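You operate a simulated robot arm through the tools that you are given. There is no shell and no other tool. Be economical: measure what you need, move in short steps, check, and stop when the job is done.

Carry out the task below with a simulated two-armed robot. There is one attempt and no reset: what you move stays moved.

TASK
Pick up the bottle marked "foam" from the store bench with one hand, pass it to the other hand and put it on the second level from the bottom of the grey steel shelf. Set down upright: bottle.
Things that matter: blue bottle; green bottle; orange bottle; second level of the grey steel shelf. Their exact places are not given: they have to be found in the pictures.

It is judged by the outcome, as a careful person would: the job done as asked, and still so three seconds after it is handed in. It fails if anything else is knocked over, pushed out of place, dropped, spilled or broken.

THE ROBOT
Two 7-joint arms with two-finger parallel grippers on one trunk, on a base that drives. Base frame: it is fixed to the floor where the robot stands at the start and does not move with it; the origin is under the middle of the robot, x ahead of it, y to its left, z up. Readings come in m, rad, newtons and seconds.
The left shoulder is at the start at [0.05, 0.168, 1.157], the right one opposite. With the tool pointing down near the work surface each hand reaches from about 0.22 to 0.66 m from the robot's upright axis, wherever it stands, measured 20 degrees to its own side. Places, roughly: second level of the grey steel shelf [1.8, -3.8, 0.5]. Payload 1.57 kg a hand.
Tool frame (each hand has its own): the origin (TCP) lies between the finger pads and is the grasp point; the fingertips stand 0.03 m ahead of it; z points along the fingers, y is the line along which they close. Largest opening 0.08 m; finger width 0.017, thickness 0.012; the body of the gripper, 0.04 by 0.082 m, starts 0.08 m behind the TCP.
Orientation is that of the tool frame in the base frame, as a unit quaternion [x, y, z, w]. With the fingers straight down and closing along the base's y, the tool's x points along the base's -x, its y along +y and its z along -z.

THE INTERFACE
- The arms move only by the tool play_rows. It takes "left_motion", "right_motion" or both (then of equal length, played together; a hand with none holds still); each is one flat list of numbers, 7 for each row, row after row: the shift along the base's x, y, z in units of 200 mm (1.0 is 200 mm), then the turn, a rotation vector about the base's x, y, z in units of 180 degrees (1.0 is 180 degrees), then the opening, from 0 (shut) to 1 (fully open). In form: [dx, dy, dz, wx, wy, wz, jaw, dx, dy, dz, wx, wy, wz, jaw, ...]. A call has 1 to 10 rows; each row is the pose to reach, as a shift and turn from the pose commanded when the call began. A call with a number of a shift or a turn outside -1 to 1 is refused whole. Each row takes 0.2 s and may step no farther than 0.05 m and 0.15 rad from the row before; otherwise, or with a gripper value out of range, the whole call is refused. Where a pose cannot be reached the arm comes as near as it can. A force on the tool above 40 N (or 10 N above the force at the start of the call, whichever is more), or a blocked arm, ends the call early, and 0.2 s more pass. The fingers move at their own pace (about 0.045 m/s each) and stop on an object; they squeeze with about 25 N. The grip force told is the motor's: it shows also when the fingers shut on nothing. Time passes only in rows, and 0.2 s behind the last, so rows that repeat a pose let the fingers close. It gives the time, the measured TCP pose, the force on the tool (base axes), the opening and the grip force at its end, in the units of the frame above (readings bear some noise), with the torque about the TCP (base axes, N m) and any sound that the robot's microphone picked up, and new pictures: "views" is both (left out), scene, wrist or none (wrist: the cameras of the hands that moved).
- Cameras (640 x 400 px; columns grow to the right, rows downward): "scene" is now at [0.1199, 0.0427, 1.375]; the picture's right is [0.49, -0.87, 0.00], its down [-0.44, -0.25, -0.86] and it looks along [0.75, 0.43, -0.50] (base axes); focal length 258 px, centre (320, 200). "left" rides on the left gripper at [0.072, 0.007, -0.122] in its tool frame; the picture's right is [-0.09, 1.00, 0.00], its down [-0.84, -0.08, -0.54] and it looks along [-0.54, -0.05, 0.84] (tool axes); focal length 238 px, centre (320, 200). "right" rides on the right gripper at [0.072, -0.007, -0.122] in its tool frame; the picture's right is [0.09, 1.00, 0.00], its down [-0.84, 0.08, -0.54] and it looks along [-0.54, 0.05, 0.84] (tool axes); focal length 238 px, centre (320, 200).
- lift_body(by): slides the trunk up (or, below 0, down) by that many m; the arms and the scene camera ride with it, the base frame stays. It gives what a move gives, with no picture.
- roll_base(legs): drives the robot by 1 to 6 legs, each [ahead, left, turn to the left] in m, m and rad, along the robot's own axes; the way and the turn of a leg run together, so that a leg with both is an arc; at most 1.5 m and 3.142 rad a leg. The arms and the cameras ride along, it lands a little off, and it stops where it bumps. It gives what a move gives, and a new picture of the scene camera.
- turn_head(pan, tilt): turns the head with the scene camera to pan (to the left, within 1.396 rad either way) and tilt (down, from -0.506 to 1.204), counted from straight ahead of the robot. It gives what a move gives, and a new picture of the scene camera.
- probe_pixels(camera, pixels): for up to 12 pixels [column, row] of the newest picture of that camera ("zoom" is the newest enlarged one), the place [x, y, z] in the base frame of the surface seen there, good to about 0.002 m. No time passes.
- close_up(camera, box): a new picture of the part [left, top, right, bottom] of that camera's present view, enlarged. No time passes.
- finish_job(): hands the job in; it is judged then, once.

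Work in short steps. Measure before you move; look again where a grasp or a placing could have gone wrong, and mend it. You have 80 turns and 260 pictures in all, those below and enlarged ones among them. Open the grippers and draw the arms clear of the work before you hand the job in, unless the task says otherwise; then end with one line.

The tools are called after "Emit:" as a command line: name --argument value ..., lists and objects as JSON in quotes. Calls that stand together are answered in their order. play_rows: Moves the arms, as the interface text tells. Its arguments: {"type":"object","properties":{"left_motion":{"type":"array"},"right_motion":{"type":"array"},"views":{"type":"string","enum":["both","scene","wrist","none"]}},"required":[]} The other tools are called the same way: lift_body (by) slides the trunk up or down; roll_base (legs) drives the base; turn_head (pan, tilt) turns the head that bears the scene camera; probe_pixels (camera, pixels) gives the place of the surface under pixels of a picture; close_up (camera, box) takes an enlarged picture of a part of a camera's view; finish_job () hands the job in.

At the start:

```text
time_s: 0.0
left_ee_pos: [0.3696, 0.4264, 1.1542]
left_orientation: [-0.001, 1.0, -0.001, 0.001]
left_contact_force: [-0.1, 0.2, 0.0]
left_moment: [0.0, 0.04, -0.01]
left_finger_gap: 0.0801
left_gripper_force: 0.0
right_ee_pos: [0.3476, 0.0078, 1.1529]
right_orientation: [0.001, 1.0, 0.001, 0.0]
right_contact_force: [-0.2, 0.3, -0.2]
right_moment: [-0.02, -0.03, -0.02]
right_finger_gap: 0.08
right_gripper_force: 0.1
trunk travel left (down, up): [-0.325, 0.118]
robot x, y, heading: [0.0004, 0.001, 0.002]
head pan, tilt: [0.518, 0.529]
```

scene: 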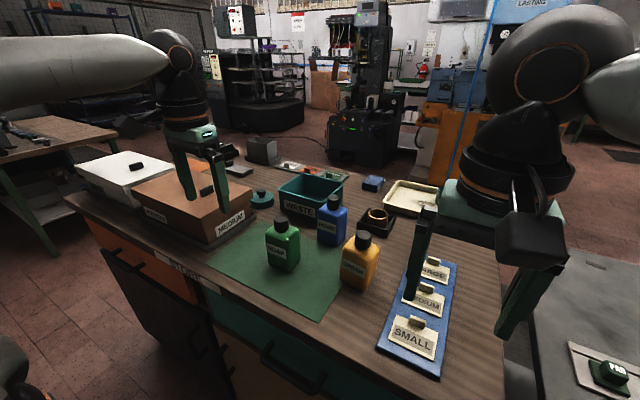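
right: 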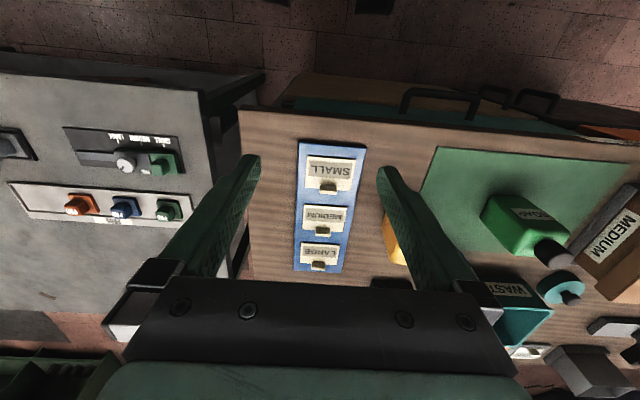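
left: 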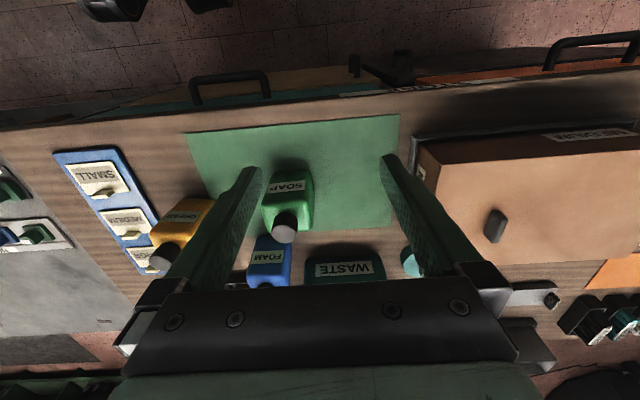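

The left wrist picture suggests the blue bottle (about 268,260) reads FOAM. I enlarge the bottles to check the labels.

Emit:
close_up --camera "scene" --box '[240, 170, 400, 300]'

Emit:
probe_pixels --camera "scene" --pixels '[[332, 228], [338, 200], [326, 242], [345, 225], [280, 250], [360, 265], [300, 205], [375, 215], [332, 215], [372, 183], [300, 185], [280, 300]]'

Emit:
probe_pixels --camera "left" --pixels '[[268, 255], [268, 240], [255, 260], [288, 260], [265, 285], [290, 210], [285, 220], [160, 258], [340, 268]]'

```text
3.08 times, centred on (320, 235) of scene
```

zoom: 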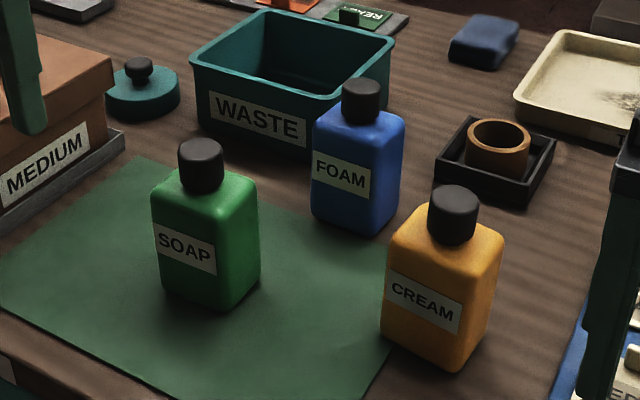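

```text
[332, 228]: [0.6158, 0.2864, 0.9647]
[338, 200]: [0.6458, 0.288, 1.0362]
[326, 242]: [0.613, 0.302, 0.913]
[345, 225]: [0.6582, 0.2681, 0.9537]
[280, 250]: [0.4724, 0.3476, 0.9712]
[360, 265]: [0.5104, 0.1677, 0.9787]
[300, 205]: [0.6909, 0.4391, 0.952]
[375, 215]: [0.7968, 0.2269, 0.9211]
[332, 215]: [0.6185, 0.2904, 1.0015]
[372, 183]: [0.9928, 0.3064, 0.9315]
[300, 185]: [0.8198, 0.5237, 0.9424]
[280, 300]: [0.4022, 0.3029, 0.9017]
```

```text
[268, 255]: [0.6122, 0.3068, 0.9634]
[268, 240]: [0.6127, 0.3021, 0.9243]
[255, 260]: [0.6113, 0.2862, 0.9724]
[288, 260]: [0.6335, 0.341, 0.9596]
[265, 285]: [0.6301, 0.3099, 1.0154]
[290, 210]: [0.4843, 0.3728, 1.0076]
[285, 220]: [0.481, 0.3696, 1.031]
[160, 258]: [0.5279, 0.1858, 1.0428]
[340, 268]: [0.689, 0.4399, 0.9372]
```

The blue bottle is FOAM. I probe its edges for size and yaw.

Emit:
probe_pixels --camera "zoom" --pixels '[[318, 160], [340, 200], [365, 200], [376, 200], [398, 190], [398, 150], [340, 135], [360, 85], [345, 100], [376, 100], [360, 110], [315, 200]]'

Emit:
close_up --camera "left" --box '[220, 160, 380, 300]'

```text
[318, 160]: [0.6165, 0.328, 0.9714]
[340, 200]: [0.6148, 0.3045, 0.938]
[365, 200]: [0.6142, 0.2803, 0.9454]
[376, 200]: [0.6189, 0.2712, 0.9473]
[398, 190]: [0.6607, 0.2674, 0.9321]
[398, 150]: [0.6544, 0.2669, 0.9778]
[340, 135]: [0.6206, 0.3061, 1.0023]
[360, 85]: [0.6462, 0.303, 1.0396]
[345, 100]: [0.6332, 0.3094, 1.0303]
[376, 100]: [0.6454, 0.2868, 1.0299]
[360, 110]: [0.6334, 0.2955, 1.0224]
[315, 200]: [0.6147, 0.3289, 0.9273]
```

```text
2.86 times, centred on (300, 230) of left
```

zoom: 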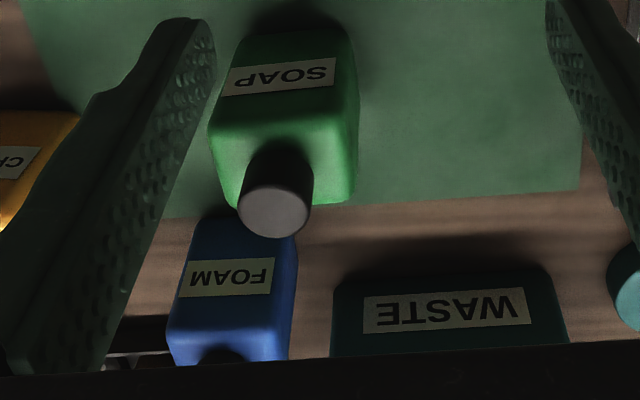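

The bottle's body spans y≈0.267–0.332, its front face is at x≈0.614, and its cap top is at z≈1.04, which is a bit beyond reach. I check the bench's front edge for room to drive ahead.

Emit:
turn_head --pan 0.2 --tilt 1.1

Emit:
probe_pixels --camera "left" --pixels '[[320, 110], [320, 92], [230, 75], [400, 80], [450, 60], [100, 115]]'

```text
time_s: 1.0
left_ee_pos: [0.3703, 0.425, 1.1535]
left_orientation: [-0.001, 1.0, 0.001, 0.002]
left_contact_force: [0.4, -0.9, -0.4]
left_moment: [-0.01, 0.03, 0.01]
left_finger_gap: 0.0802
left_gripper_force: 0.0
right_ee_pos: [0.3483, 0.0099, 1.1531]
right_orientation: [0.001, 1.0, 0.001, 0.001]
right_contact_force: [0.6, 0.1, 0.9]
right_moment: [-0.03, -0.01, 0.0]
right_finger_gap: 0.08
right_gripper_force: 0.0
trunk travel left (down, up): [-0.325, 0.118]
robot x, y, heading: [-0.0, 0.0029, -0.002]
head pan, tilt: [0.201, 1.1]
```

scene: 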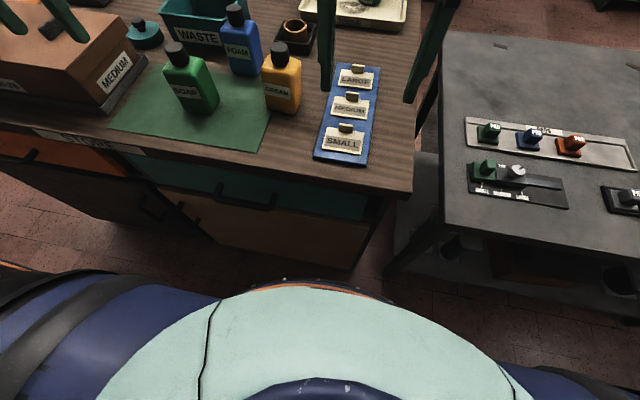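

```text
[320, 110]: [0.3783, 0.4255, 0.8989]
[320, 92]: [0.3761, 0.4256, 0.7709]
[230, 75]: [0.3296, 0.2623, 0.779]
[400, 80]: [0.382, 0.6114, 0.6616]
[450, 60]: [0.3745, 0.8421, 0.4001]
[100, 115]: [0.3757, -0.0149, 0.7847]
```

I probe my own front rim to see how much room there is.

Emit:
probe_pixels --camera "scene" --pixels '[[300, 288], [285, 282], [200, 295], [400, 305], [300, 262], [262, 205], [420, 270], [480, 200], [300, 275], [100, 270]]'

```text
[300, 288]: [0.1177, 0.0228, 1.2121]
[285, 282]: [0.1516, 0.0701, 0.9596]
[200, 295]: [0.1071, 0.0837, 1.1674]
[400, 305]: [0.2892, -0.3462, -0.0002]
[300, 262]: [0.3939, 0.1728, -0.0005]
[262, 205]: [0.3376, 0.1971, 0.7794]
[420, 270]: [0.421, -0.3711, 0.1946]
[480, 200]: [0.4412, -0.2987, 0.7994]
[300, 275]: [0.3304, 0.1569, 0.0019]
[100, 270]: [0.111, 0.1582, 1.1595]
```

There is about 0.18 m between my trunk front and the bench. I drive a little ahead and to the left, and aim the head at the bottles.

Emit:
roll_base --legs '[[0.06, 0.08, 0]]'

Emit:
turn_head --pan 0.3 --tilt 0.75

```text
time_s: 2.1
left_ee_pos: [0.4304, 0.5054, 1.1542]
left_orientation: [0.0, 1.0, 0.0, 0.0]
left_contact_force: [0.4, 0.3, 0.1]
left_moment: [-0.01, 0.02, -0.04]
left_finger_gap: 0.0799
left_gripper_force: 0.2
right_ee_pos: [0.4081, 0.0889, 1.153]
right_orientation: [0.001, 1.0, 0.001, 0.0]
right_contact_force: [-0.1, -0.1, -0.4]
right_moment: [-0.02, 0.01, 0.02]
right_finger_gap: 0.0801
right_gripper_force: 0.0
trunk travel left (down, up): [-0.325, 0.118]
robot x, y, heading: [0.0611, 0.0813, 0.001]
head pan, tilt: [0.201, 1.1]
```

scene: 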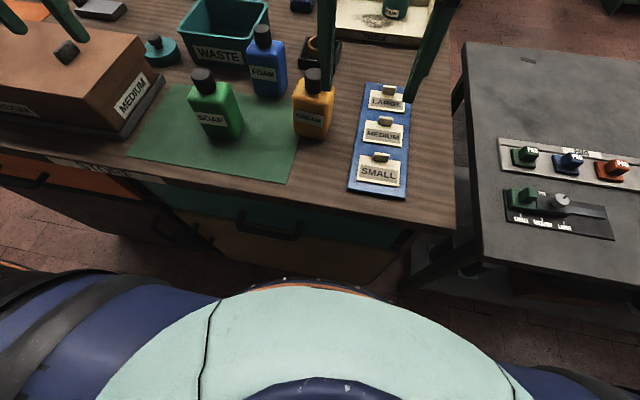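

```text
time_s: 3.0
left_ee_pos: [0.4305, 0.5031, 1.1542]
left_orientation: [0.0, 1.0, 0.0, 0.001]
left_contact_force: [0.3, 0.1, -0.2]
left_moment: [-0.02, 0.01, 0.02]
left_finger_gap: 0.08
left_gripper_force: 0.0
right_ee_pos: [0.4075, 0.0875, 1.153]
right_orientation: [0.001, 1.0, 0.001, 0.001]
right_contact_force: [-0.1, 0.6, 0.1]
right_moment: [-0.01, 0.02, 0.0]
right_finger_gap: 0.0801
right_gripper_force: 0.0
trunk travel left (down, up): [-0.325, 0.118]
robot x, y, heading: [0.0641, 0.0827, 0.004]
head pan, tilt: [0.3, 0.75]
```

scene: 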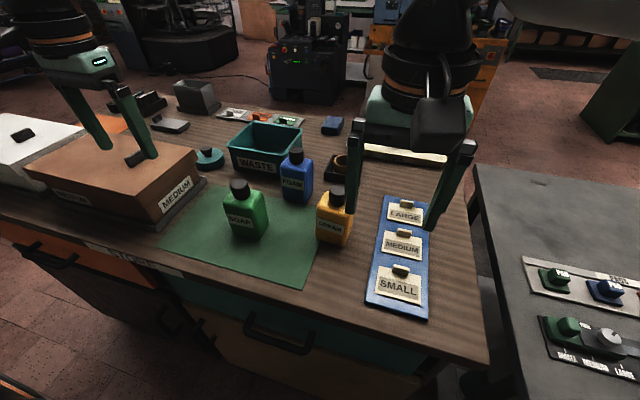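

I move the left hand in the direction of the point above the blue bottle at constant height, and draw the right hand aside.

Emit:
play_rows --left_motion '[0.16, -0.155, 0, 0, 0, 0, 1, 0.32, -0.31, 0, 0, 0, 0, 1, 0.48, -0.465, 0, 0, 0, 0, 1, 0.64, -0.62, 0, 0, 0, 0, 1, 0.8, -0.775, 0, 0, 0, 0, 1, 0.96, -0.93, 0, 0, 0, 0, 1]' --right_motion '[0, -0.15, 0, 0, 0, 0, 1, 0, -0.3, 0, 0, 0, 0, 1, 0, -0.45, 0, 0, 0, 0, 1, 0, -0.6, 0, 0, 0, 0, 1, 0, -0.7, 0, 0, 0, 0, 1, 0, -0.7, 0, 0, 0, 0, 1]'

```text
time_s: 4.4
left_ee_pos: [0.5879, 0.3509, 1.1578]
left_orientation: [-0.002, 1.0, 0.001, 0.002]
left_contact_force: [-0.9, -0.3, 0.7]
left_moment: [0.02, -0.06, 0.0]
left_finger_gap: 0.0798
left_gripper_force: 0.1
left hand out of reach, approached as far as the arm can: row 6
right_ee_pos: [0.4047, -0.0544, 1.1534]
right_orientation: [0.001, 1.0, 0.001, 0.001]
right_contact_force: [0.6, -0.4, -0.1]
right_moment: [0.06, -0.04, -0.01]
right_finger_gap: 0.08
right_gripper_force: 0.0
trunk travel left (down, up): [-0.325, 0.118]
robot x, y, heading: [0.0581, 0.0797, -0.003]
head pan, tilt: [0.3, 0.75]
```

scene: 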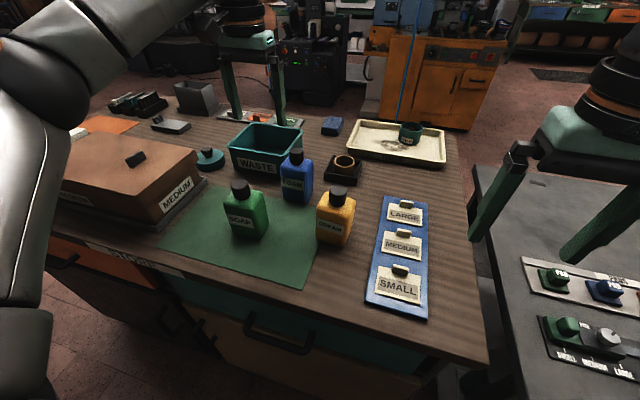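
right: 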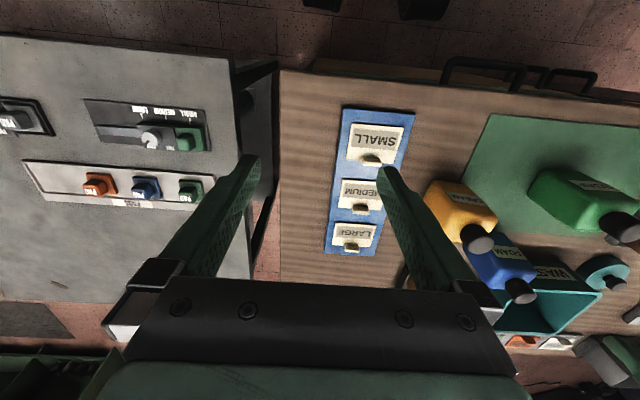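
left: 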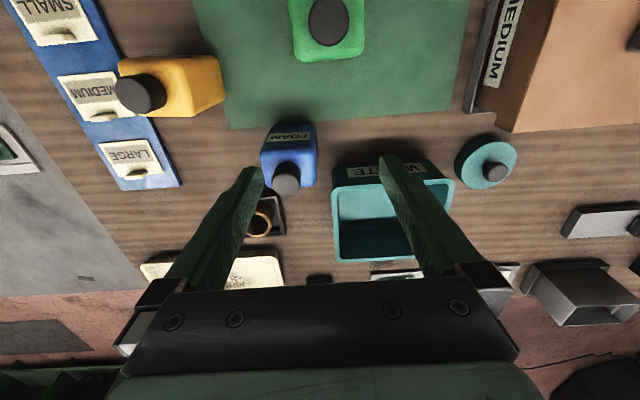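

The reach at this height is limited. I raise the trunk and drive ahead another 0.05 m, with the hands high above everything.

Emit:
lift_body --by 0.1

Emit:
roll_base --legs '[[0.05, 0, 0]]'

```text
time_s: 5.7
left_ee_pos: [0.5896, 0.3518, 1.2565]
left_orientation: [0.0, 1.0, 0.0, 0.001]
left_contact_force: [-0.4, 0.0, 0.4]
left_moment: [0.01, 0.01, -0.02]
left_finger_gap: 0.0796
left_gripper_force: 0.1
right_ee_pos: [0.4047, -0.0532, 1.2533]
right_orientation: [0.0, 1.0, 0.0, 0.0]
right_contact_force: [0.6, -0.3, 0.1]
right_moment: [0.03, 0.01, -0.02]
right_finger_gap: 0.08
right_gripper_force: 0.1
trunk travel left (down, up): [-0.425, 0.018]
robot x, y, heading: [0.0635, 0.078, -0.004]
head pan, tilt: [0.3, 0.75]
```

```text
time_s: 6.7
left_ee_pos: [0.6261, 0.3524, 1.2557]
left_orientation: [-0.001, 1.0, 0.0, 0.002]
left_contact_force: [-0.1, -0.2, 0.2]
left_moment: [-0.02, -0.04, 0.02]
left_finger_gap: 0.0798
left_gripper_force: 0.1
right_ee_pos: [0.4435, -0.0532, 1.2516]
right_orientation: [0.001, 1.0, 0.0, 0.0]
right_contact_force: [-1.3, -0.9, -0.2]
right_moment: [-0.02, -0.04, -0.01]
right_finger_gap: 0.0797
right_gripper_force: 0.0
trunk travel left (down, up): [-0.425, 0.018]
robot x, y, heading: [0.0978, 0.0765, -0.001]
head pan, tilt: [0.3, 0.75]
stopped in leg 1: the robot was blocked; the commanded pose is now the measured one
```

scene: 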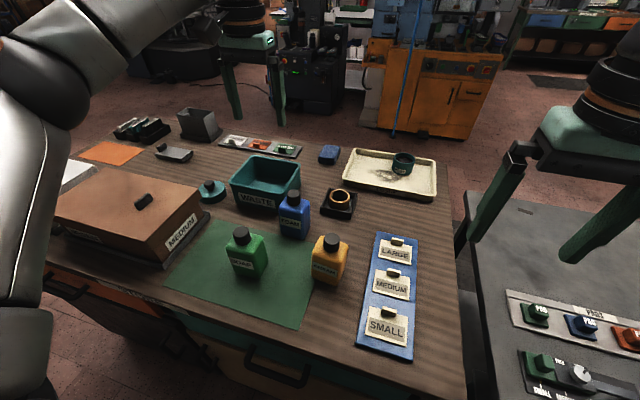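

I touched the bench gently, so this is the limit. Next I bring the left hand above the blue bottle and down to z≈1.12.

Emit:
play_rows --left_motion '[0.05, -0.13, -0.1, 0, 0, 0, 1, 0.095, -0.265, -0.25, 0, 0, 0, 1, 0.095, -0.265, -0.45, 0, 0, 0, 1, 0.095, -0.265, -0.65, 0, 0, 0, 1, 0.095, -0.265, -0.65, 0, 0, 0, 1]'

Emit:
probe_pixels --camera "scene" --pixels '[[295, 205], [288, 222], [305, 222], [245, 245], [328, 260]]'

Emit:
close_up --camera "scene" --box '[240, 160, 400, 260]'

```text
time_s: 7.9
left_ee_pos: [0.6303, 0.3095, 1.1244]
left_orientation: [-0.001, 1.0, 0.0, 0.002]
left_contact_force: [0.5, -0.8, 0.3]
left_moment: [0.0, -0.01, 0.01]
left_finger_gap: 0.0799
left_gripper_force: 0.0
left hand out of reach, approached as far as the arm can: row 1, 2, 3, 4, 5
right_ee_pos: [0.4441, -0.0529, 1.2528]
right_orientation: [0.001, 1.0, 0.001, 0.001]
right_contact_force: [0.6, -0.8, 1.0]
right_moment: [-0.01, -0.03, 0.0]
right_finger_gap: 0.0801
right_gripper_force: 0.1
trunk travel left (down, up): [-0.425, 0.018]
robot x, y, heading: [0.0966, 0.078, 0.002]
head pan, tilt: [0.3, 0.75]
```

scene: 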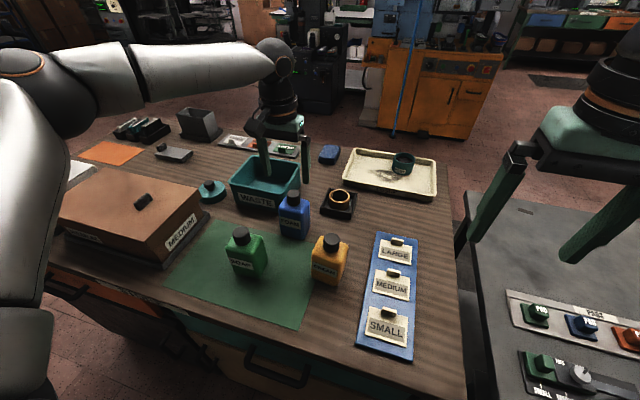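
left: 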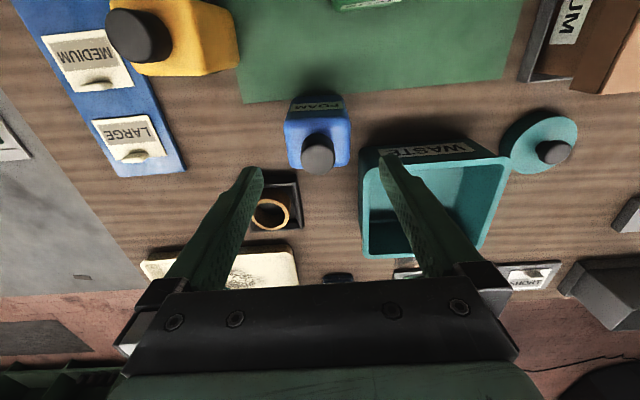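

```text
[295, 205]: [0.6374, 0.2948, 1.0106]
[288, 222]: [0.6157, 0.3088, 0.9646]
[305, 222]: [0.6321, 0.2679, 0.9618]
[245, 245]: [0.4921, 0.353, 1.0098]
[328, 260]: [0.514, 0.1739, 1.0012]
```

```text
4.00 times, centred on (320, 210) of scene
```

zoom: 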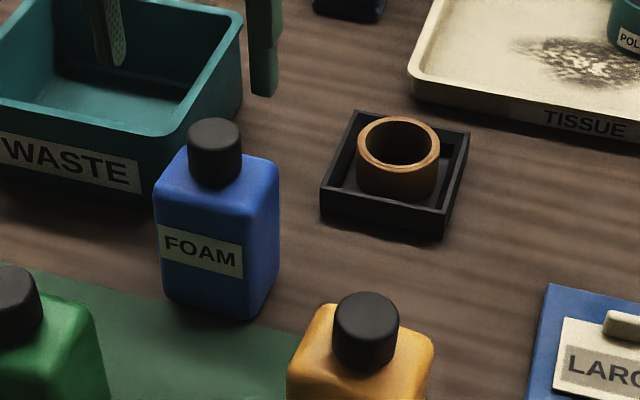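

The hand is at (0.630, 0.3095, 1.124), slightly short of the target. I lower 35 mm (tips at ≈1.06, above the cap) and see where it settles.

Emit:
play_rows --left_motion '[0, 0, -0.1, 0, 0, 0, 1, 0, 0, -0.17, 0, 0, 0, 1, 0, 0, -0.17, 0, 0, 0, 1]' --views "none"

Emit:
probe_pixels --camera "zoom" --pixels '[[240, 60], [236, 100], [215, 120], [160, 240], [175, 295], [200, 240], [238, 280], [255, 280], [272, 260], [215, 140], [200, 180], [230, 180]]'

```text
time_s: 8.7
left_ee_pos: [0.626, 0.31, 1.0911]
left_orientation: [-0.001, 1.0, 0.0, 0.003]
left_contact_force: [-0.3, -0.3, -0.2]
left_moment: [0.01, -0.02, 0.02]
left_finger_gap: 0.0799
left_gripper_force: 0.0
left hand out of reach, approached as far as the arm can: row 2, 3
right_ee_pos: [0.444, -0.054, 1.2516]
right_orientation: [0.0, 1.0, 0.001, 0.0]
right_contact_force: [0.0, 0.6, 0.6]
right_moment: [0.0, -0.02, -0.01]
right_finger_gap: 0.0801
right_gripper_force: 0.1
trunk travel left (down, up): [-0.425, 0.018]
robot x, y, heading: [0.0948, 0.0818, -0.001]
head pan, tilt: [0.3, 0.75]
```

```text
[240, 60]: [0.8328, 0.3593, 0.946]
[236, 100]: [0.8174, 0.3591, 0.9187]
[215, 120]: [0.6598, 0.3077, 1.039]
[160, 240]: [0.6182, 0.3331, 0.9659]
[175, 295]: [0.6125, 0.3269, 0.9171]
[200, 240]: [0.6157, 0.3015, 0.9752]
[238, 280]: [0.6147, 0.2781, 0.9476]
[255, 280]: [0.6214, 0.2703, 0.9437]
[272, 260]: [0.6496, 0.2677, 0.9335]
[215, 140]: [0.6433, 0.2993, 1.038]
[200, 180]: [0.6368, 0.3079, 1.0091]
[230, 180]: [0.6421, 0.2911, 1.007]
```

Pointing straight down runs out of reach, so I tilt the fingers 20° forward, which brings the wrist back, and centre on (0.64, 0.30).

Emit:
play_rows --left_motion '[0, 0, 0.05, 0, -0.037, 0, 1, 0, 0, 0.05, 0, -0.074, 0, 1, 0, 0, 0.05, 0, -0.111, 0, 1, 0.07, -0.05, 0.05, 0, -0.111, 0, 1, 0.07, -0.05, 0.05, 0, -0.111, 0, 1]' --views "wrist"

```text
time_s: 9.9
left_ee_pos: [0.6411, 0.3014, 1.1031]
left_orientation: [0.0, 0.984, -0.001, 0.176]
left_contact_force: [0.8, -0.1, 0.1]
left_moment: [0.02, 0.0, 0.01]
left_finger_gap: 0.0797
left_gripper_force: 0.0
right_ee_pos: [0.4435, -0.0532, 1.2523]
right_orientation: [0.0, 1.0, 0.001, 0.001]
right_contact_force: [0.4, 0.7, -0.3]
right_moment: [-0.01, 0.0, -0.03]
right_finger_gap: 0.0802
right_gripper_force: 0.0
trunk travel left (down, up): [-0.425, 0.018]
robot x, y, heading: [0.0963, 0.0812, 0.002]
head pan, tilt: [0.3, 0.75]
```

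left: 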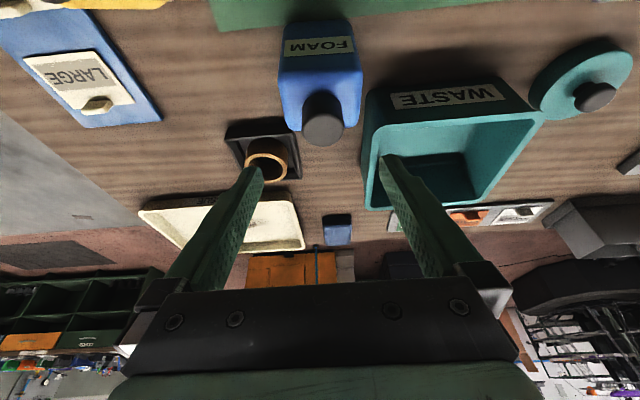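

The tilt works: the bottle (cols 282–362) lies centred between the fingers (265–378). I go down 0.106 m to TCP z≈0.997 with the jaws open.

Emit:
play_rows --left_motion '[0, -0.005, -0.15, 0, 0, 0, 1, 0, -0.005, -0.3, 0, 0, 0, 1, 0, -0.005, -0.42, 0, 0, 0, 1, 0, -0.005, -0.53, 0, 0, 0, 1, 0, -0.005, -0.53, 0, 0, 0, 1]'

```text
time_s: 10.7
left_ee_pos: [0.6495, 0.3002, 1.0376]
left_orientation: [0.0, 0.982, 0.001, 0.188]
left_contact_force: [-2.0, -1.7, 13.4]
left_moment: [0.49, 0.14, 0.15]
left_finger_gap: 0.0796
left_gripper_force: 0.1
right_ee_pos: [0.4452, -0.0534, 1.2516]
right_orientation: [0.002, 1.0, 0.001, 0.0]
right_contact_force: [0.4, 0.4, -0.9]
right_moment: [-0.02, 0.05, -0.02]
right_finger_gap: 0.08
right_gripper_force: 0.0
trunk travel left (down, up): [-0.425, 0.018]
robot x, y, heading: [0.0978, 0.0748, 0.0]
head pan, tilt: [0.3, 0.75]
stopped in row 3 (left hand): the force on the tool passed its limit (the readings are from after the stop); the commanded pose is now the measured one
```

scene: 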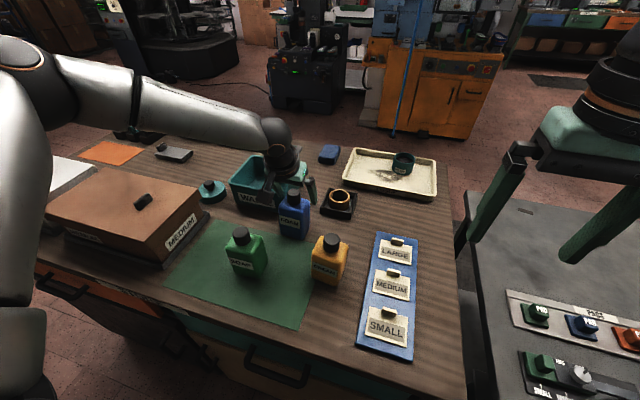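
left: 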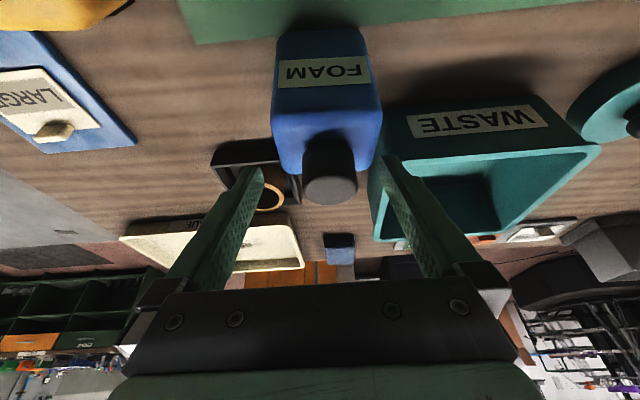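

The +y fingertip touched something (13 N up, at y≈+0.037). I probe whether it is the bottle's shoulder or the bin's rim.

Emit:
probe_pixels --camera "left" --pixels '[[375, 110], [376, 150], [385, 158], [380, 200], [400, 110], [276, 110], [276, 150], [300, 168], [310, 185], [352, 185], [355, 160], [390, 165]]'

Emit:
close_up --camera "left" --box '[220, 80, 440, 240]'

Emit:
close_up --camera "scene" --box '[240, 160, 360, 250]'

```text
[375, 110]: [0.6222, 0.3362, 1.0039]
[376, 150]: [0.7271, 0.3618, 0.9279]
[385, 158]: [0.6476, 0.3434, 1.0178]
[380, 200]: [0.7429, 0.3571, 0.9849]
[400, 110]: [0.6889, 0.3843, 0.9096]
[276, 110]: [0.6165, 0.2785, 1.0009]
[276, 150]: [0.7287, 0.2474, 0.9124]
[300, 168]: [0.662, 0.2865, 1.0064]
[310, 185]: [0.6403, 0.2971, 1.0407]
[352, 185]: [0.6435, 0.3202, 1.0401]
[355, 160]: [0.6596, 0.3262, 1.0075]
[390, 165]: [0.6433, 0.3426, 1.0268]
```

```text
2.50 times, centred on (330, 160) of left
```

zoom: 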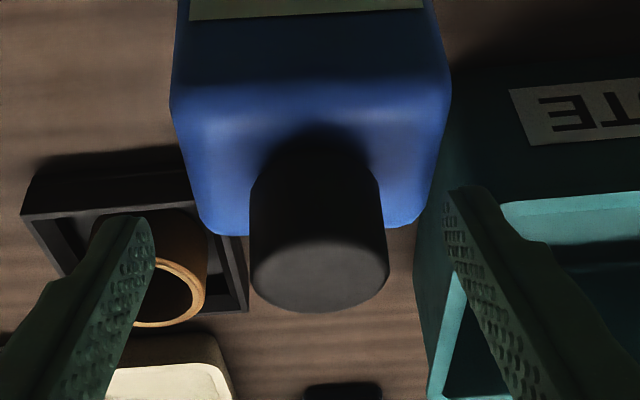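

```text
4.44 times, centred on (300, 205) of scene
```

zoom: 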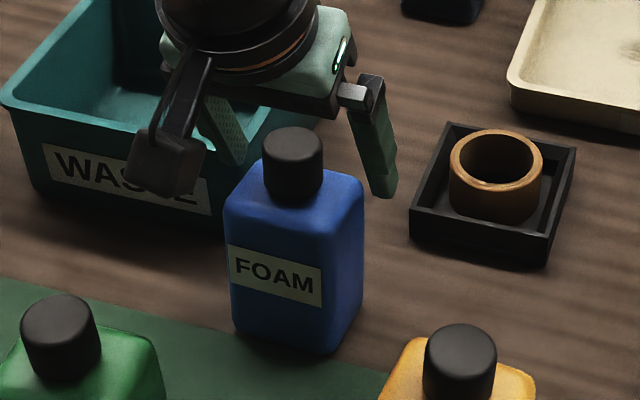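

The +y finger sits on the bottle's shoulder edge, with the bottle's centre about 7 mm to the +y side of the hand. I lift off 40 mm and re-measure.

Emit:
play_rows --left_motion '[0, 0, 0.1, 0, 0, 0, 1, 0, 0, 0.25, 0, 0, 0, 1, 0, 0, 0.25, 0, 0, 0, 1]'

Emit:
close_up --camera "scene" --box '[240, 160, 360, 250]'

Emit:
close_up --camera "left" --box '[220, 20, 440, 180]'

```text
time_s: 11.5
left_ee_pos: [0.6482, 0.3013, 1.0849]
left_orientation: [-0.001, 0.983, 0.002, 0.185]
left_contact_force: [0.1, -0.2, -0.1]
left_moment: [-0.03, -0.01, 0.0]
left_finger_gap: 0.0802
left_gripper_force: 0.1
right_ee_pos: [0.444, -0.0534, 1.2523]
right_orientation: [0.0, 1.0, 0.001, -0.001]
right_contact_force: [-0.5, 0.2, -0.9]
right_moment: [0.02, -0.02, -0.02]
right_finger_gap: 0.08
right_gripper_force: 0.1
trunk travel left (down, up): [-0.425, 0.018]
robot x, y, heading: [0.0968, 0.0769, 0.003]
head pan, tilt: [0.3, 0.75]
```

scene: 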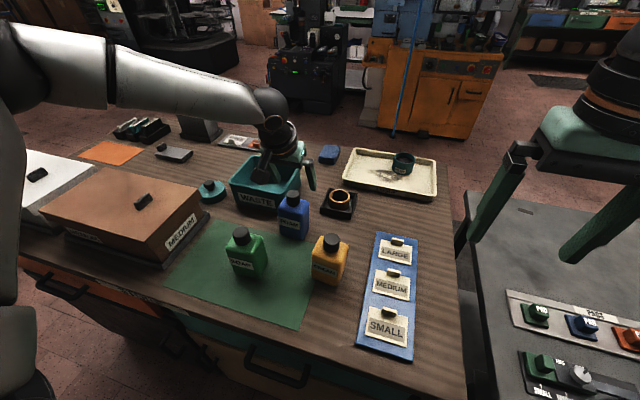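
left: 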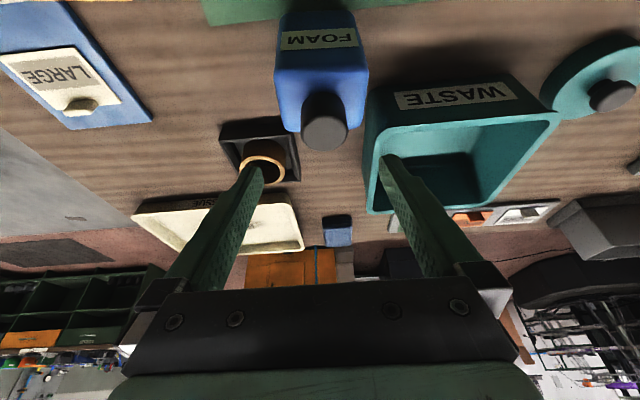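

```text
4.44 times, centred on (300, 205) of scene
```

zoom: 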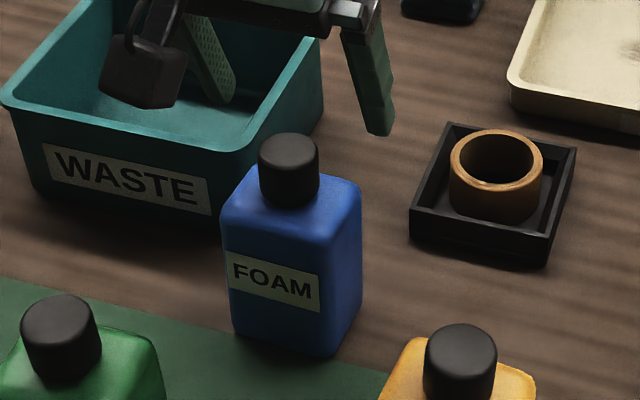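

```text
2.50 times, centred on (330, 100) of left
```

zoom: 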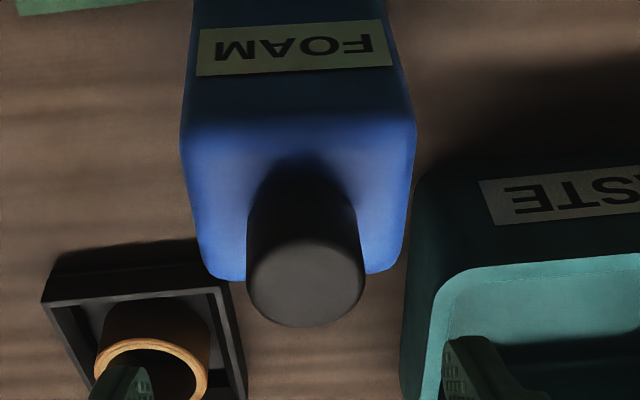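

Emit:
probe_pixels --camera "zoom" --pixels '[[186, 130], [410, 130], [300, 130], [230, 270], [385, 265], [255, 280], [355, 280], [305, 320], [305, 245], [200, 200], [400, 200]]'

Emit:
close_up --camera "scene" --box '[260, 180, 340, 250]'

```text
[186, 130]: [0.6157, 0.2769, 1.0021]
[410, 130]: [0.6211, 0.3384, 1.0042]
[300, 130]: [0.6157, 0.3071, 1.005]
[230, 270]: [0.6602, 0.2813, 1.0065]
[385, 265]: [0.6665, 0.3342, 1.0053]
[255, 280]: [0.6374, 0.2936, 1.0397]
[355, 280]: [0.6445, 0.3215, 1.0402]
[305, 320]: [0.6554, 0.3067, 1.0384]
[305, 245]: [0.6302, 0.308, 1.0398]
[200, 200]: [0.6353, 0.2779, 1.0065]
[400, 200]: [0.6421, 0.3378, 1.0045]
```

```text
5.71 times, centred on (300, 215) of scene
```

zoom: 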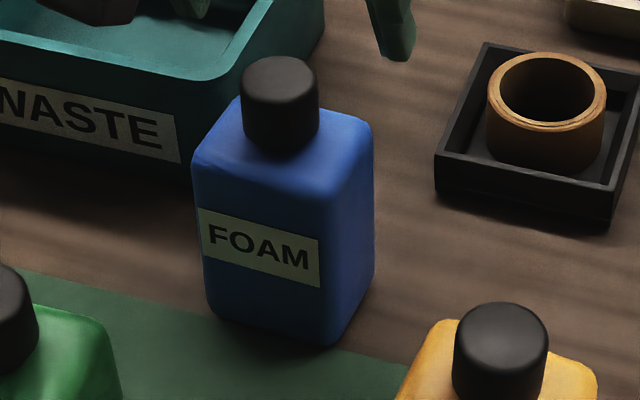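

Emit:
probe_pixels --camera "zoom" --pixels '[[280, 66], [246, 90], [316, 90], [200, 170], [198, 200], [318, 200], [335, 200], [370, 200], [210, 310], [320, 330], [345, 320], [366, 280]]'

```text
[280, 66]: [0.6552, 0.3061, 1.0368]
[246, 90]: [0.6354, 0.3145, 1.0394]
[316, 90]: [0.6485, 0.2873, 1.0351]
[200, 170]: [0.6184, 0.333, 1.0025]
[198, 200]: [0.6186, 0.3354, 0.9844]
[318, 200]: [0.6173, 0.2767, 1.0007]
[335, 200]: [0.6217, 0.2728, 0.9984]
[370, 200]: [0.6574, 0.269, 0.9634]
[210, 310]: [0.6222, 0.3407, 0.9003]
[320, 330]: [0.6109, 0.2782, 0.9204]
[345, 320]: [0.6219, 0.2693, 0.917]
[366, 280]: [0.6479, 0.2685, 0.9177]
```

Scene and wrist probes together put the bottle's centre at y≈0.306 with almost no yaw. I shift the hand to (0.641, 0.306) and descend again, guarded by the force limit.

Emit:
play_rows --left_motion '[-0.035, 0.025, 0, 0, 0, 0, 1, -0.035, 0.025, -0.15, 0, 0, 0, 1, -0.035, 0.025, -0.25, 0, 0, 0, 1, -0.035, 0.025, -0.35, 0, 0, 0, 1, -0.035, 0.025, -0.44, 0, 0, 0, 1, -0.035, 0.025, -0.44, 0, 0, 0, 1]'

```text
time_s: 12.9
left_ee_pos: [0.6405, 0.3033, 0.9963]
left_orientation: [0.0, 0.982, 0.002, 0.186]
left_contact_force: [0.2, 0.3, -1.1]
left_moment: [0.0, 0.0, 0.01]
left_finger_gap: 0.0796
left_gripper_force: 0.1
right_ee_pos: [0.4437, -0.0525, 1.2521]
right_orientation: [0.002, 1.0, 0.001, -0.001]
right_contact_force: [-0.7, -0.4, 0.3]
right_moment: [0.0, 0.0, -0.01]
right_finger_gap: 0.0798
right_gripper_force: 0.0
trunk travel left (down, up): [-0.425, 0.018]
robot x, y, heading: [0.0988, 0.0744, -0.002]
head pan, tilt: [0.3, 0.75]
```

scene: 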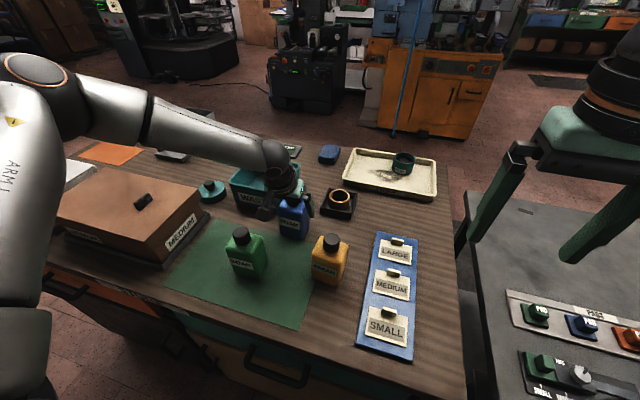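
left: 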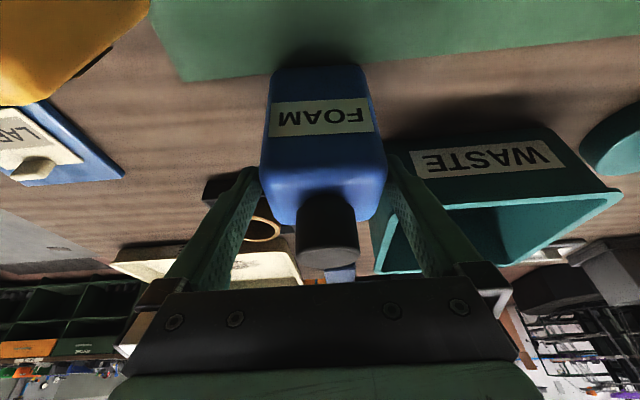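

The fingers straddle the bottle without contact force. I close the jaws.

Emit:
play_rows --left_motion '[0, 0, 0, 0, 0, 0, 0, 0, 0, 0, 0, 0, 0, 0, 0, 0, 0, 0, 0, 0, 0, 0, 0, 0, 0, 0, 0, 0]'

```text
time_s: 13.9
left_ee_pos: [0.6387, 0.3046, 0.997]
left_orientation: [0.0, 0.983, 0.001, 0.185]
left_contact_force: [-0.5, -0.6, -0.1]
left_moment: [-0.24, -0.1, -0.02]
left_finger_gap: 0.0698
left_gripper_force: 24.9
right_ee_pos: [0.4437, -0.0531, 1.2523]
right_orientation: [0.001, 1.0, 0.001, 0.0]
right_contact_force: [0.0, -1.6, -0.3]
right_moment: [0.03, -0.02, -0.03]
right_finger_gap: 0.08
right_gripper_force: 0.1
trunk travel left (down, up): [-0.425, 0.018]
robot x, y, heading: [0.0955, 0.0788, 0.0]
head pan, tilt: [0.3, 0.75]
```

scene: 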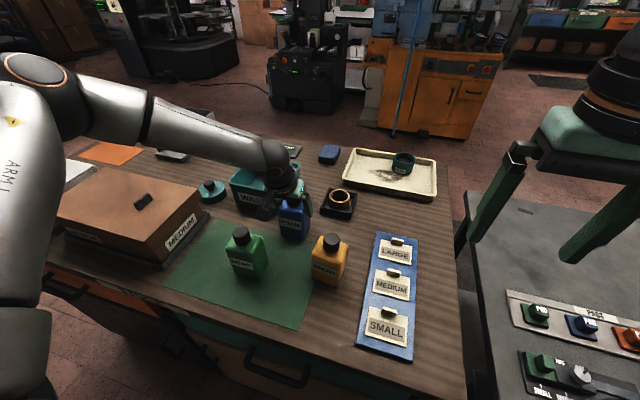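
left: 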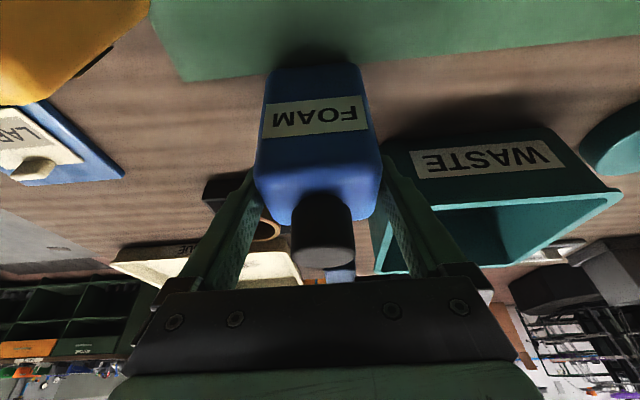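

The grip is firm at 24.9 N with a 0.0698 gap. I lift slowly, clear of the other bottles.

Emit:
play_rows --left_motion '[0, 0, 0.08, 0, 0, 0, 0, 0, 0, 0.2, 0, 0, 0, 0, 0, 0, 0.35, 0, 0, 0, 0, 0, 0, 0.5, 0, 0, 0, 0, 0, 0, 0.7, 0, 0, 0, 0, 0, 0, 0.9, 0, 0, 0, 0, 0, 0, 0.9, 0, 0, 0, 0]'

```text
time_s: 15.5
left_ee_pos: [0.6404, 0.3054, 1.1773]
left_orientation: [0.0, 0.983, 0.002, 0.185]
left_contact_force: [0.0, -0.5, -3.2]
left_moment: [-0.03, -0.04, 0.03]
left_finger_gap: 0.0698
left_gripper_force: 25.0
right_ee_pos: [0.4446, -0.0532, 1.2506]
right_orientation: [0.0, 1.0, 0.002, 0.0]
right_contact_force: [0.0, 0.7, -0.3]
right_moment: [0.0, 0.04, 0.03]
right_finger_gap: 0.0798
right_gripper_force: 0.1
trunk travel left (down, up): [-0.425, 0.018]
robot x, y, heading: [0.0955, 0.0796, 0.002]
head pan, tilt: [0.3, 0.75]
```

scene: 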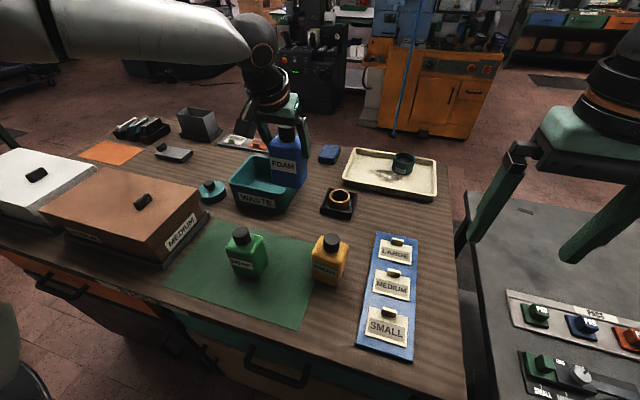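
left: 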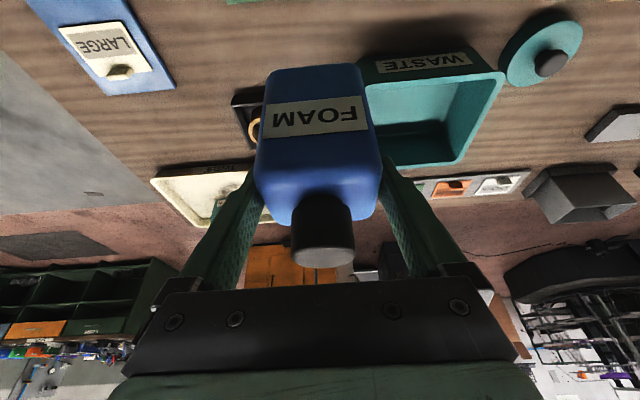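

The bottle is held (about 0.33 kg). I back away from the bench with it to do the handover over free floor.

Emit:
roll_base --legs '[[-0.4, 0, 0]]'

Emit:
turn_head --pan 0 --tilt 0.6

```text
time_s: 17.9
left_ee_pos: [0.2499, 0.3054, 1.1781]
left_orientation: [0.0, 0.983, 0.002, 0.186]
left_contact_force: [-0.4, -0.1, -3.5]
left_moment: [0.01, 0.0, -0.02]
left_finger_gap: 0.0699
left_gripper_force: 24.7
right_ee_pos: [0.0527, -0.0521, 1.2516]
right_orientation: [0.002, 1.0, 0.001, -0.001]
right_contact_force: [0.0, -0.6, 0.3]
right_moment: [-0.02, 0.0, -0.03]
right_finger_gap: 0.08
right_gripper_force: 0.1
trunk travel left (down, up): [-0.425, 0.018]
robot x, y, heading: [-0.2952, 0.0757, -0.002]
head pan, tilt: [0.3, 0.75]
```

scene: 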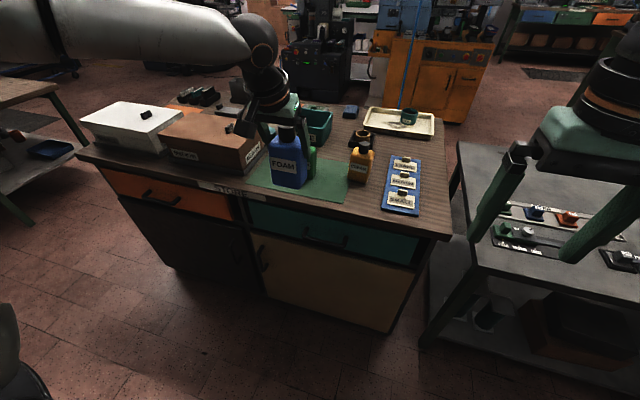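

```text
time_s: 18.8
left_ee_pos: [0.249, 0.3043, 1.1776]
left_orientation: [0.0, 0.983, 0.001, 0.186]
left_contact_force: [-0.2, -0.4, -3.9]
left_moment: [0.0, -0.02, -0.02]
left_finger_gap: 0.0698
left_gripper_force: 24.5
right_ee_pos: [0.0528, -0.0552, 1.2518]
right_orientation: [0.002, 1.0, 0.0, -0.001]
right_contact_force: [-0.4, 0.5, -0.1]
right_moment: [-0.01, -0.02, 0.0]
right_finger_gap: 0.08
right_gripper_force: 0.0
trunk travel left (down, up): [-0.425, 0.018]
robot x, y, heading: [-0.2948, 0.0779, -0.002]
head pan, tilt: [0.0, 0.6]
```

scene: 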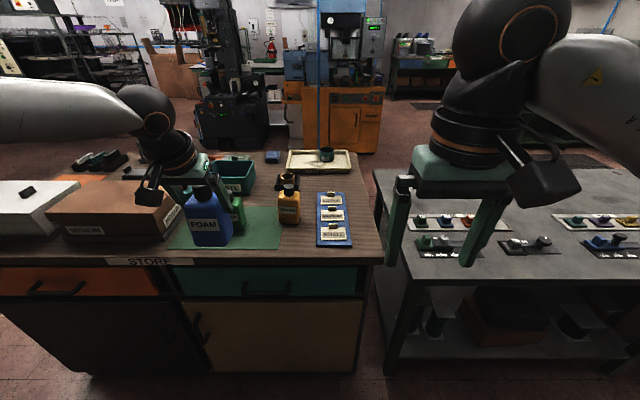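

Next the left hand brings the bottle towards the middle while yawing −90°, so it comes from the left and leaves the robot's side open for the right hand.

Emit:
play_rows --left_motion '[0, -0.08, 0, 0, 0, -0.045, 0, 0, -0.16, 0, 0, 0, -0.09, 0, 0, -0.24, 0, 0, 0, -0.135, 0, 0, -0.32, 0, 0, 0, -0.18, 0, 0, -0.4, 0, 0, 0, -0.225, 0, 0, -0.48, 0, 0, 0, -0.27, 0, 0, -0.56, 0, 0, 0, -0.315, 0, 0, -0.64, 0, 0, 0, -0.36, 0, 0, -0.72, 0, 0, 0, -0.405, 0, 0, -0.8, 0, 0, 0, -0.45, 0]'

```text
time_s: 20.9
left_ee_pos: [0.2113, 0.182, 1.1777]
left_orientation: [0.639, 0.746, -0.12, 0.143]
left_contact_force: [-0.3, 1.3, -3.2]
left_moment: [0.0, 0.04, 0.0]
left_finger_gap: 0.07
left_gripper_force: 25.3
left hand out of reach, approached as far as the arm can: row 7, 8, 9, 10
right_ee_pos: [0.0524, -0.0546, 1.2517]
right_orientation: [0.003, 1.0, 0.001, -0.001]
right_contact_force: [0.3, 0.1, 0.4]
right_moment: [0.02, 0.03, 0.05]
right_finger_gap: 0.0799
right_gripper_force: 0.1
trunk travel left (down, up): [-0.425, 0.018]
robot x, y, heading: [-0.2927, 0.0796, -0.002]
head pan, tilt: [0.0, 0.6]
```

scene: 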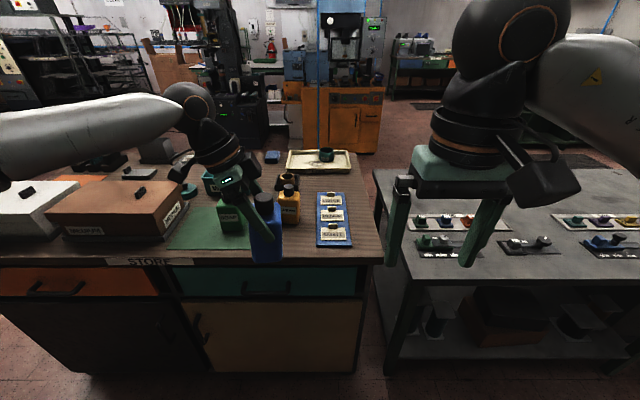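
left: 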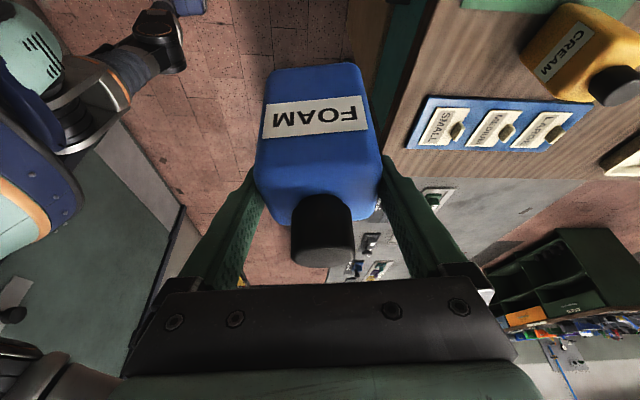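

A full −90° reaches the left arm's limit. A 45° arrangement is roomier: left yaws back to −45° and lowers, and the right hand yaws +45° as a first step.

Emit:
play_rows --left_motion '[0.022, 0.015, -0.083, 0, 0, 0.033, 0, 0.043, 0.03, -0.167, 0, 0, 0.067, 0, 0.065, 0.045, -0.25, 0, 0, 0.1, 0, 0.087, 0.06, -0.333, 0, 0, 0.133, 0, 0.108, 0.075, -0.417, 0, 0, 0.167, 0, 0.13, 0.09, -0.5, 0, 0, 0.2, 0]' --right_motion '[0.04, -0.08, 0, 0, 0, 0.042, 1, 0.08, -0.16, 0, 0, 0, 0.083, 1, 0.12, -0.25, 0, 0, 0, 0.125, 1, 0.17, -0.33, 0, 0, 0, 0.167, 1, 0.21, -0.42, 0, 0, 0, 0.208, 1, 0.25, -0.5, 0, 0, 0, 0.25, 1]' --views "scene"

```text
time_s: 22.4
left_ee_pos: [0.2346, 0.202, 1.0748]
left_orientation: [0.374, 0.908, -0.07, 0.173]
left_contact_force: [-0.6, 0.0, -3.2]
left_moment: [0.01, 0.04, 0.04]
left_finger_gap: 0.07
left_gripper_force: 24.6
left hand out of reach, approached as far as the arm can: row 6
right_ee_pos: [0.1031, -0.1517, 1.2502]
right_orientation: [-0.382, 0.924, 0.001, -0.002]
right_contact_force: [0.3, 0.2, 0.2]
right_moment: [0.02, -0.03, -0.01]
right_finger_gap: 0.0798
right_gripper_force: 0.0
trunk travel left (down, up): [-0.425, 0.018]
robot x, y, heading: [-0.2937, 0.0784, -0.004]
head pan, tilt: [0.0, 0.6]
```

scene: 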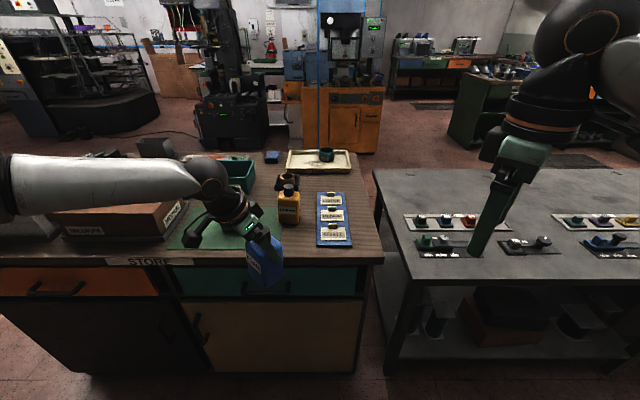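

The left hand holds a −45° yaw. I now pitch the right hand up to 25° below horizontal, pointing at +45°, while lowering 0.1 m.

Emit:
play_rows --right_motion '[0, 0, -0.06, 0.032, -0.032, 0, 1, 0, 0, -0.12, 0.064, -0.064, 0, 1, 0, 0, -0.19, 0.096, -0.096, 0, 1, 0, 0, -0.25, 0.128, -0.128, 0, 1, 0, 0, -0.31, 0.16, -0.16, 0, 1, 0, 0, -0.37, 0.191, -0.191, 0, 1, 0, 0, -0.44, 0.223, -0.223, 0, 1, 0, 0, -0.5, 0.255, -0.255, 0, 1]'

Emit:
close_up --camera "scene" --box '[160, 160, 400, 310]'

```text
time_s: 24.1
left_ee_pos: [0.2367, 0.2027, 1.0755]
left_orientation: [0.376, 0.908, -0.071, 0.173]
left_contact_force: [-0.8, -0.4, -2.8]
left_moment: [-0.01, 0.02, 0.01]
left_finger_gap: 0.07
left_gripper_force: 24.5
right_ee_pos: [0.1134, -0.1446, 1.1614]
right_orientation: [-0.298, 0.818, 0.165, 0.463]
right_contact_force: [-0.3, -0.2, -0.9]
right_moment: [-0.03, 0.04, -0.01]
right_finger_gap: 0.0797
right_gripper_force: 0.0
right hand out of reach, approached as far as the arm can: row 5, 6, 7, 8
trunk travel left (down, up): [-0.425, 0.018]
robot x, y, heading: [-0.2953, 0.0762, -0.004]
head pan, tilt: [0.0, 0.6]
```

scene: 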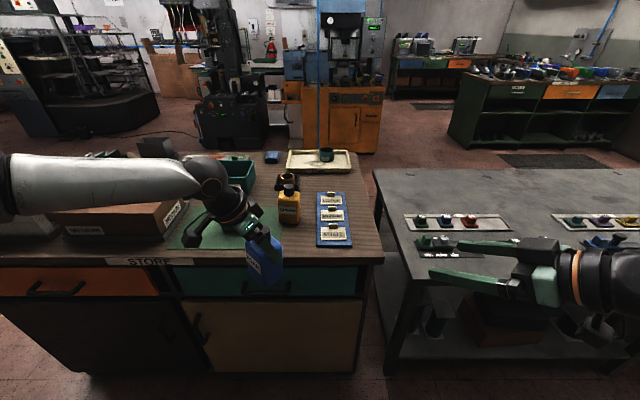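
right: 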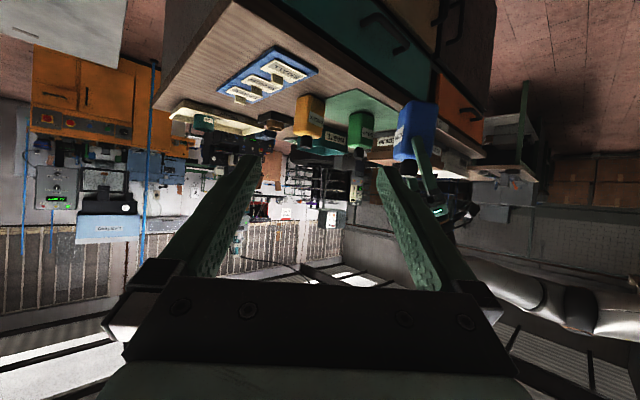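

```text
2.67 times, centred on (280, 235) of scene
```

zoom: 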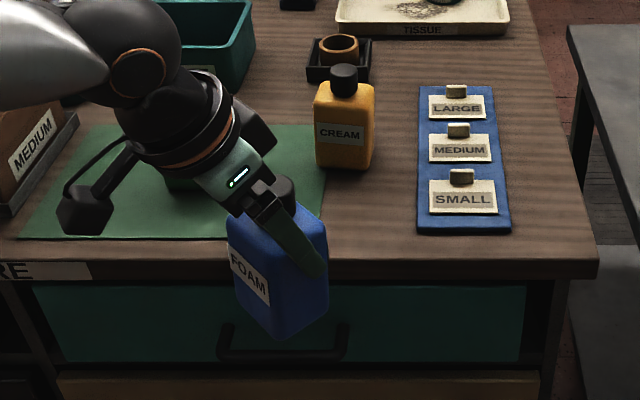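

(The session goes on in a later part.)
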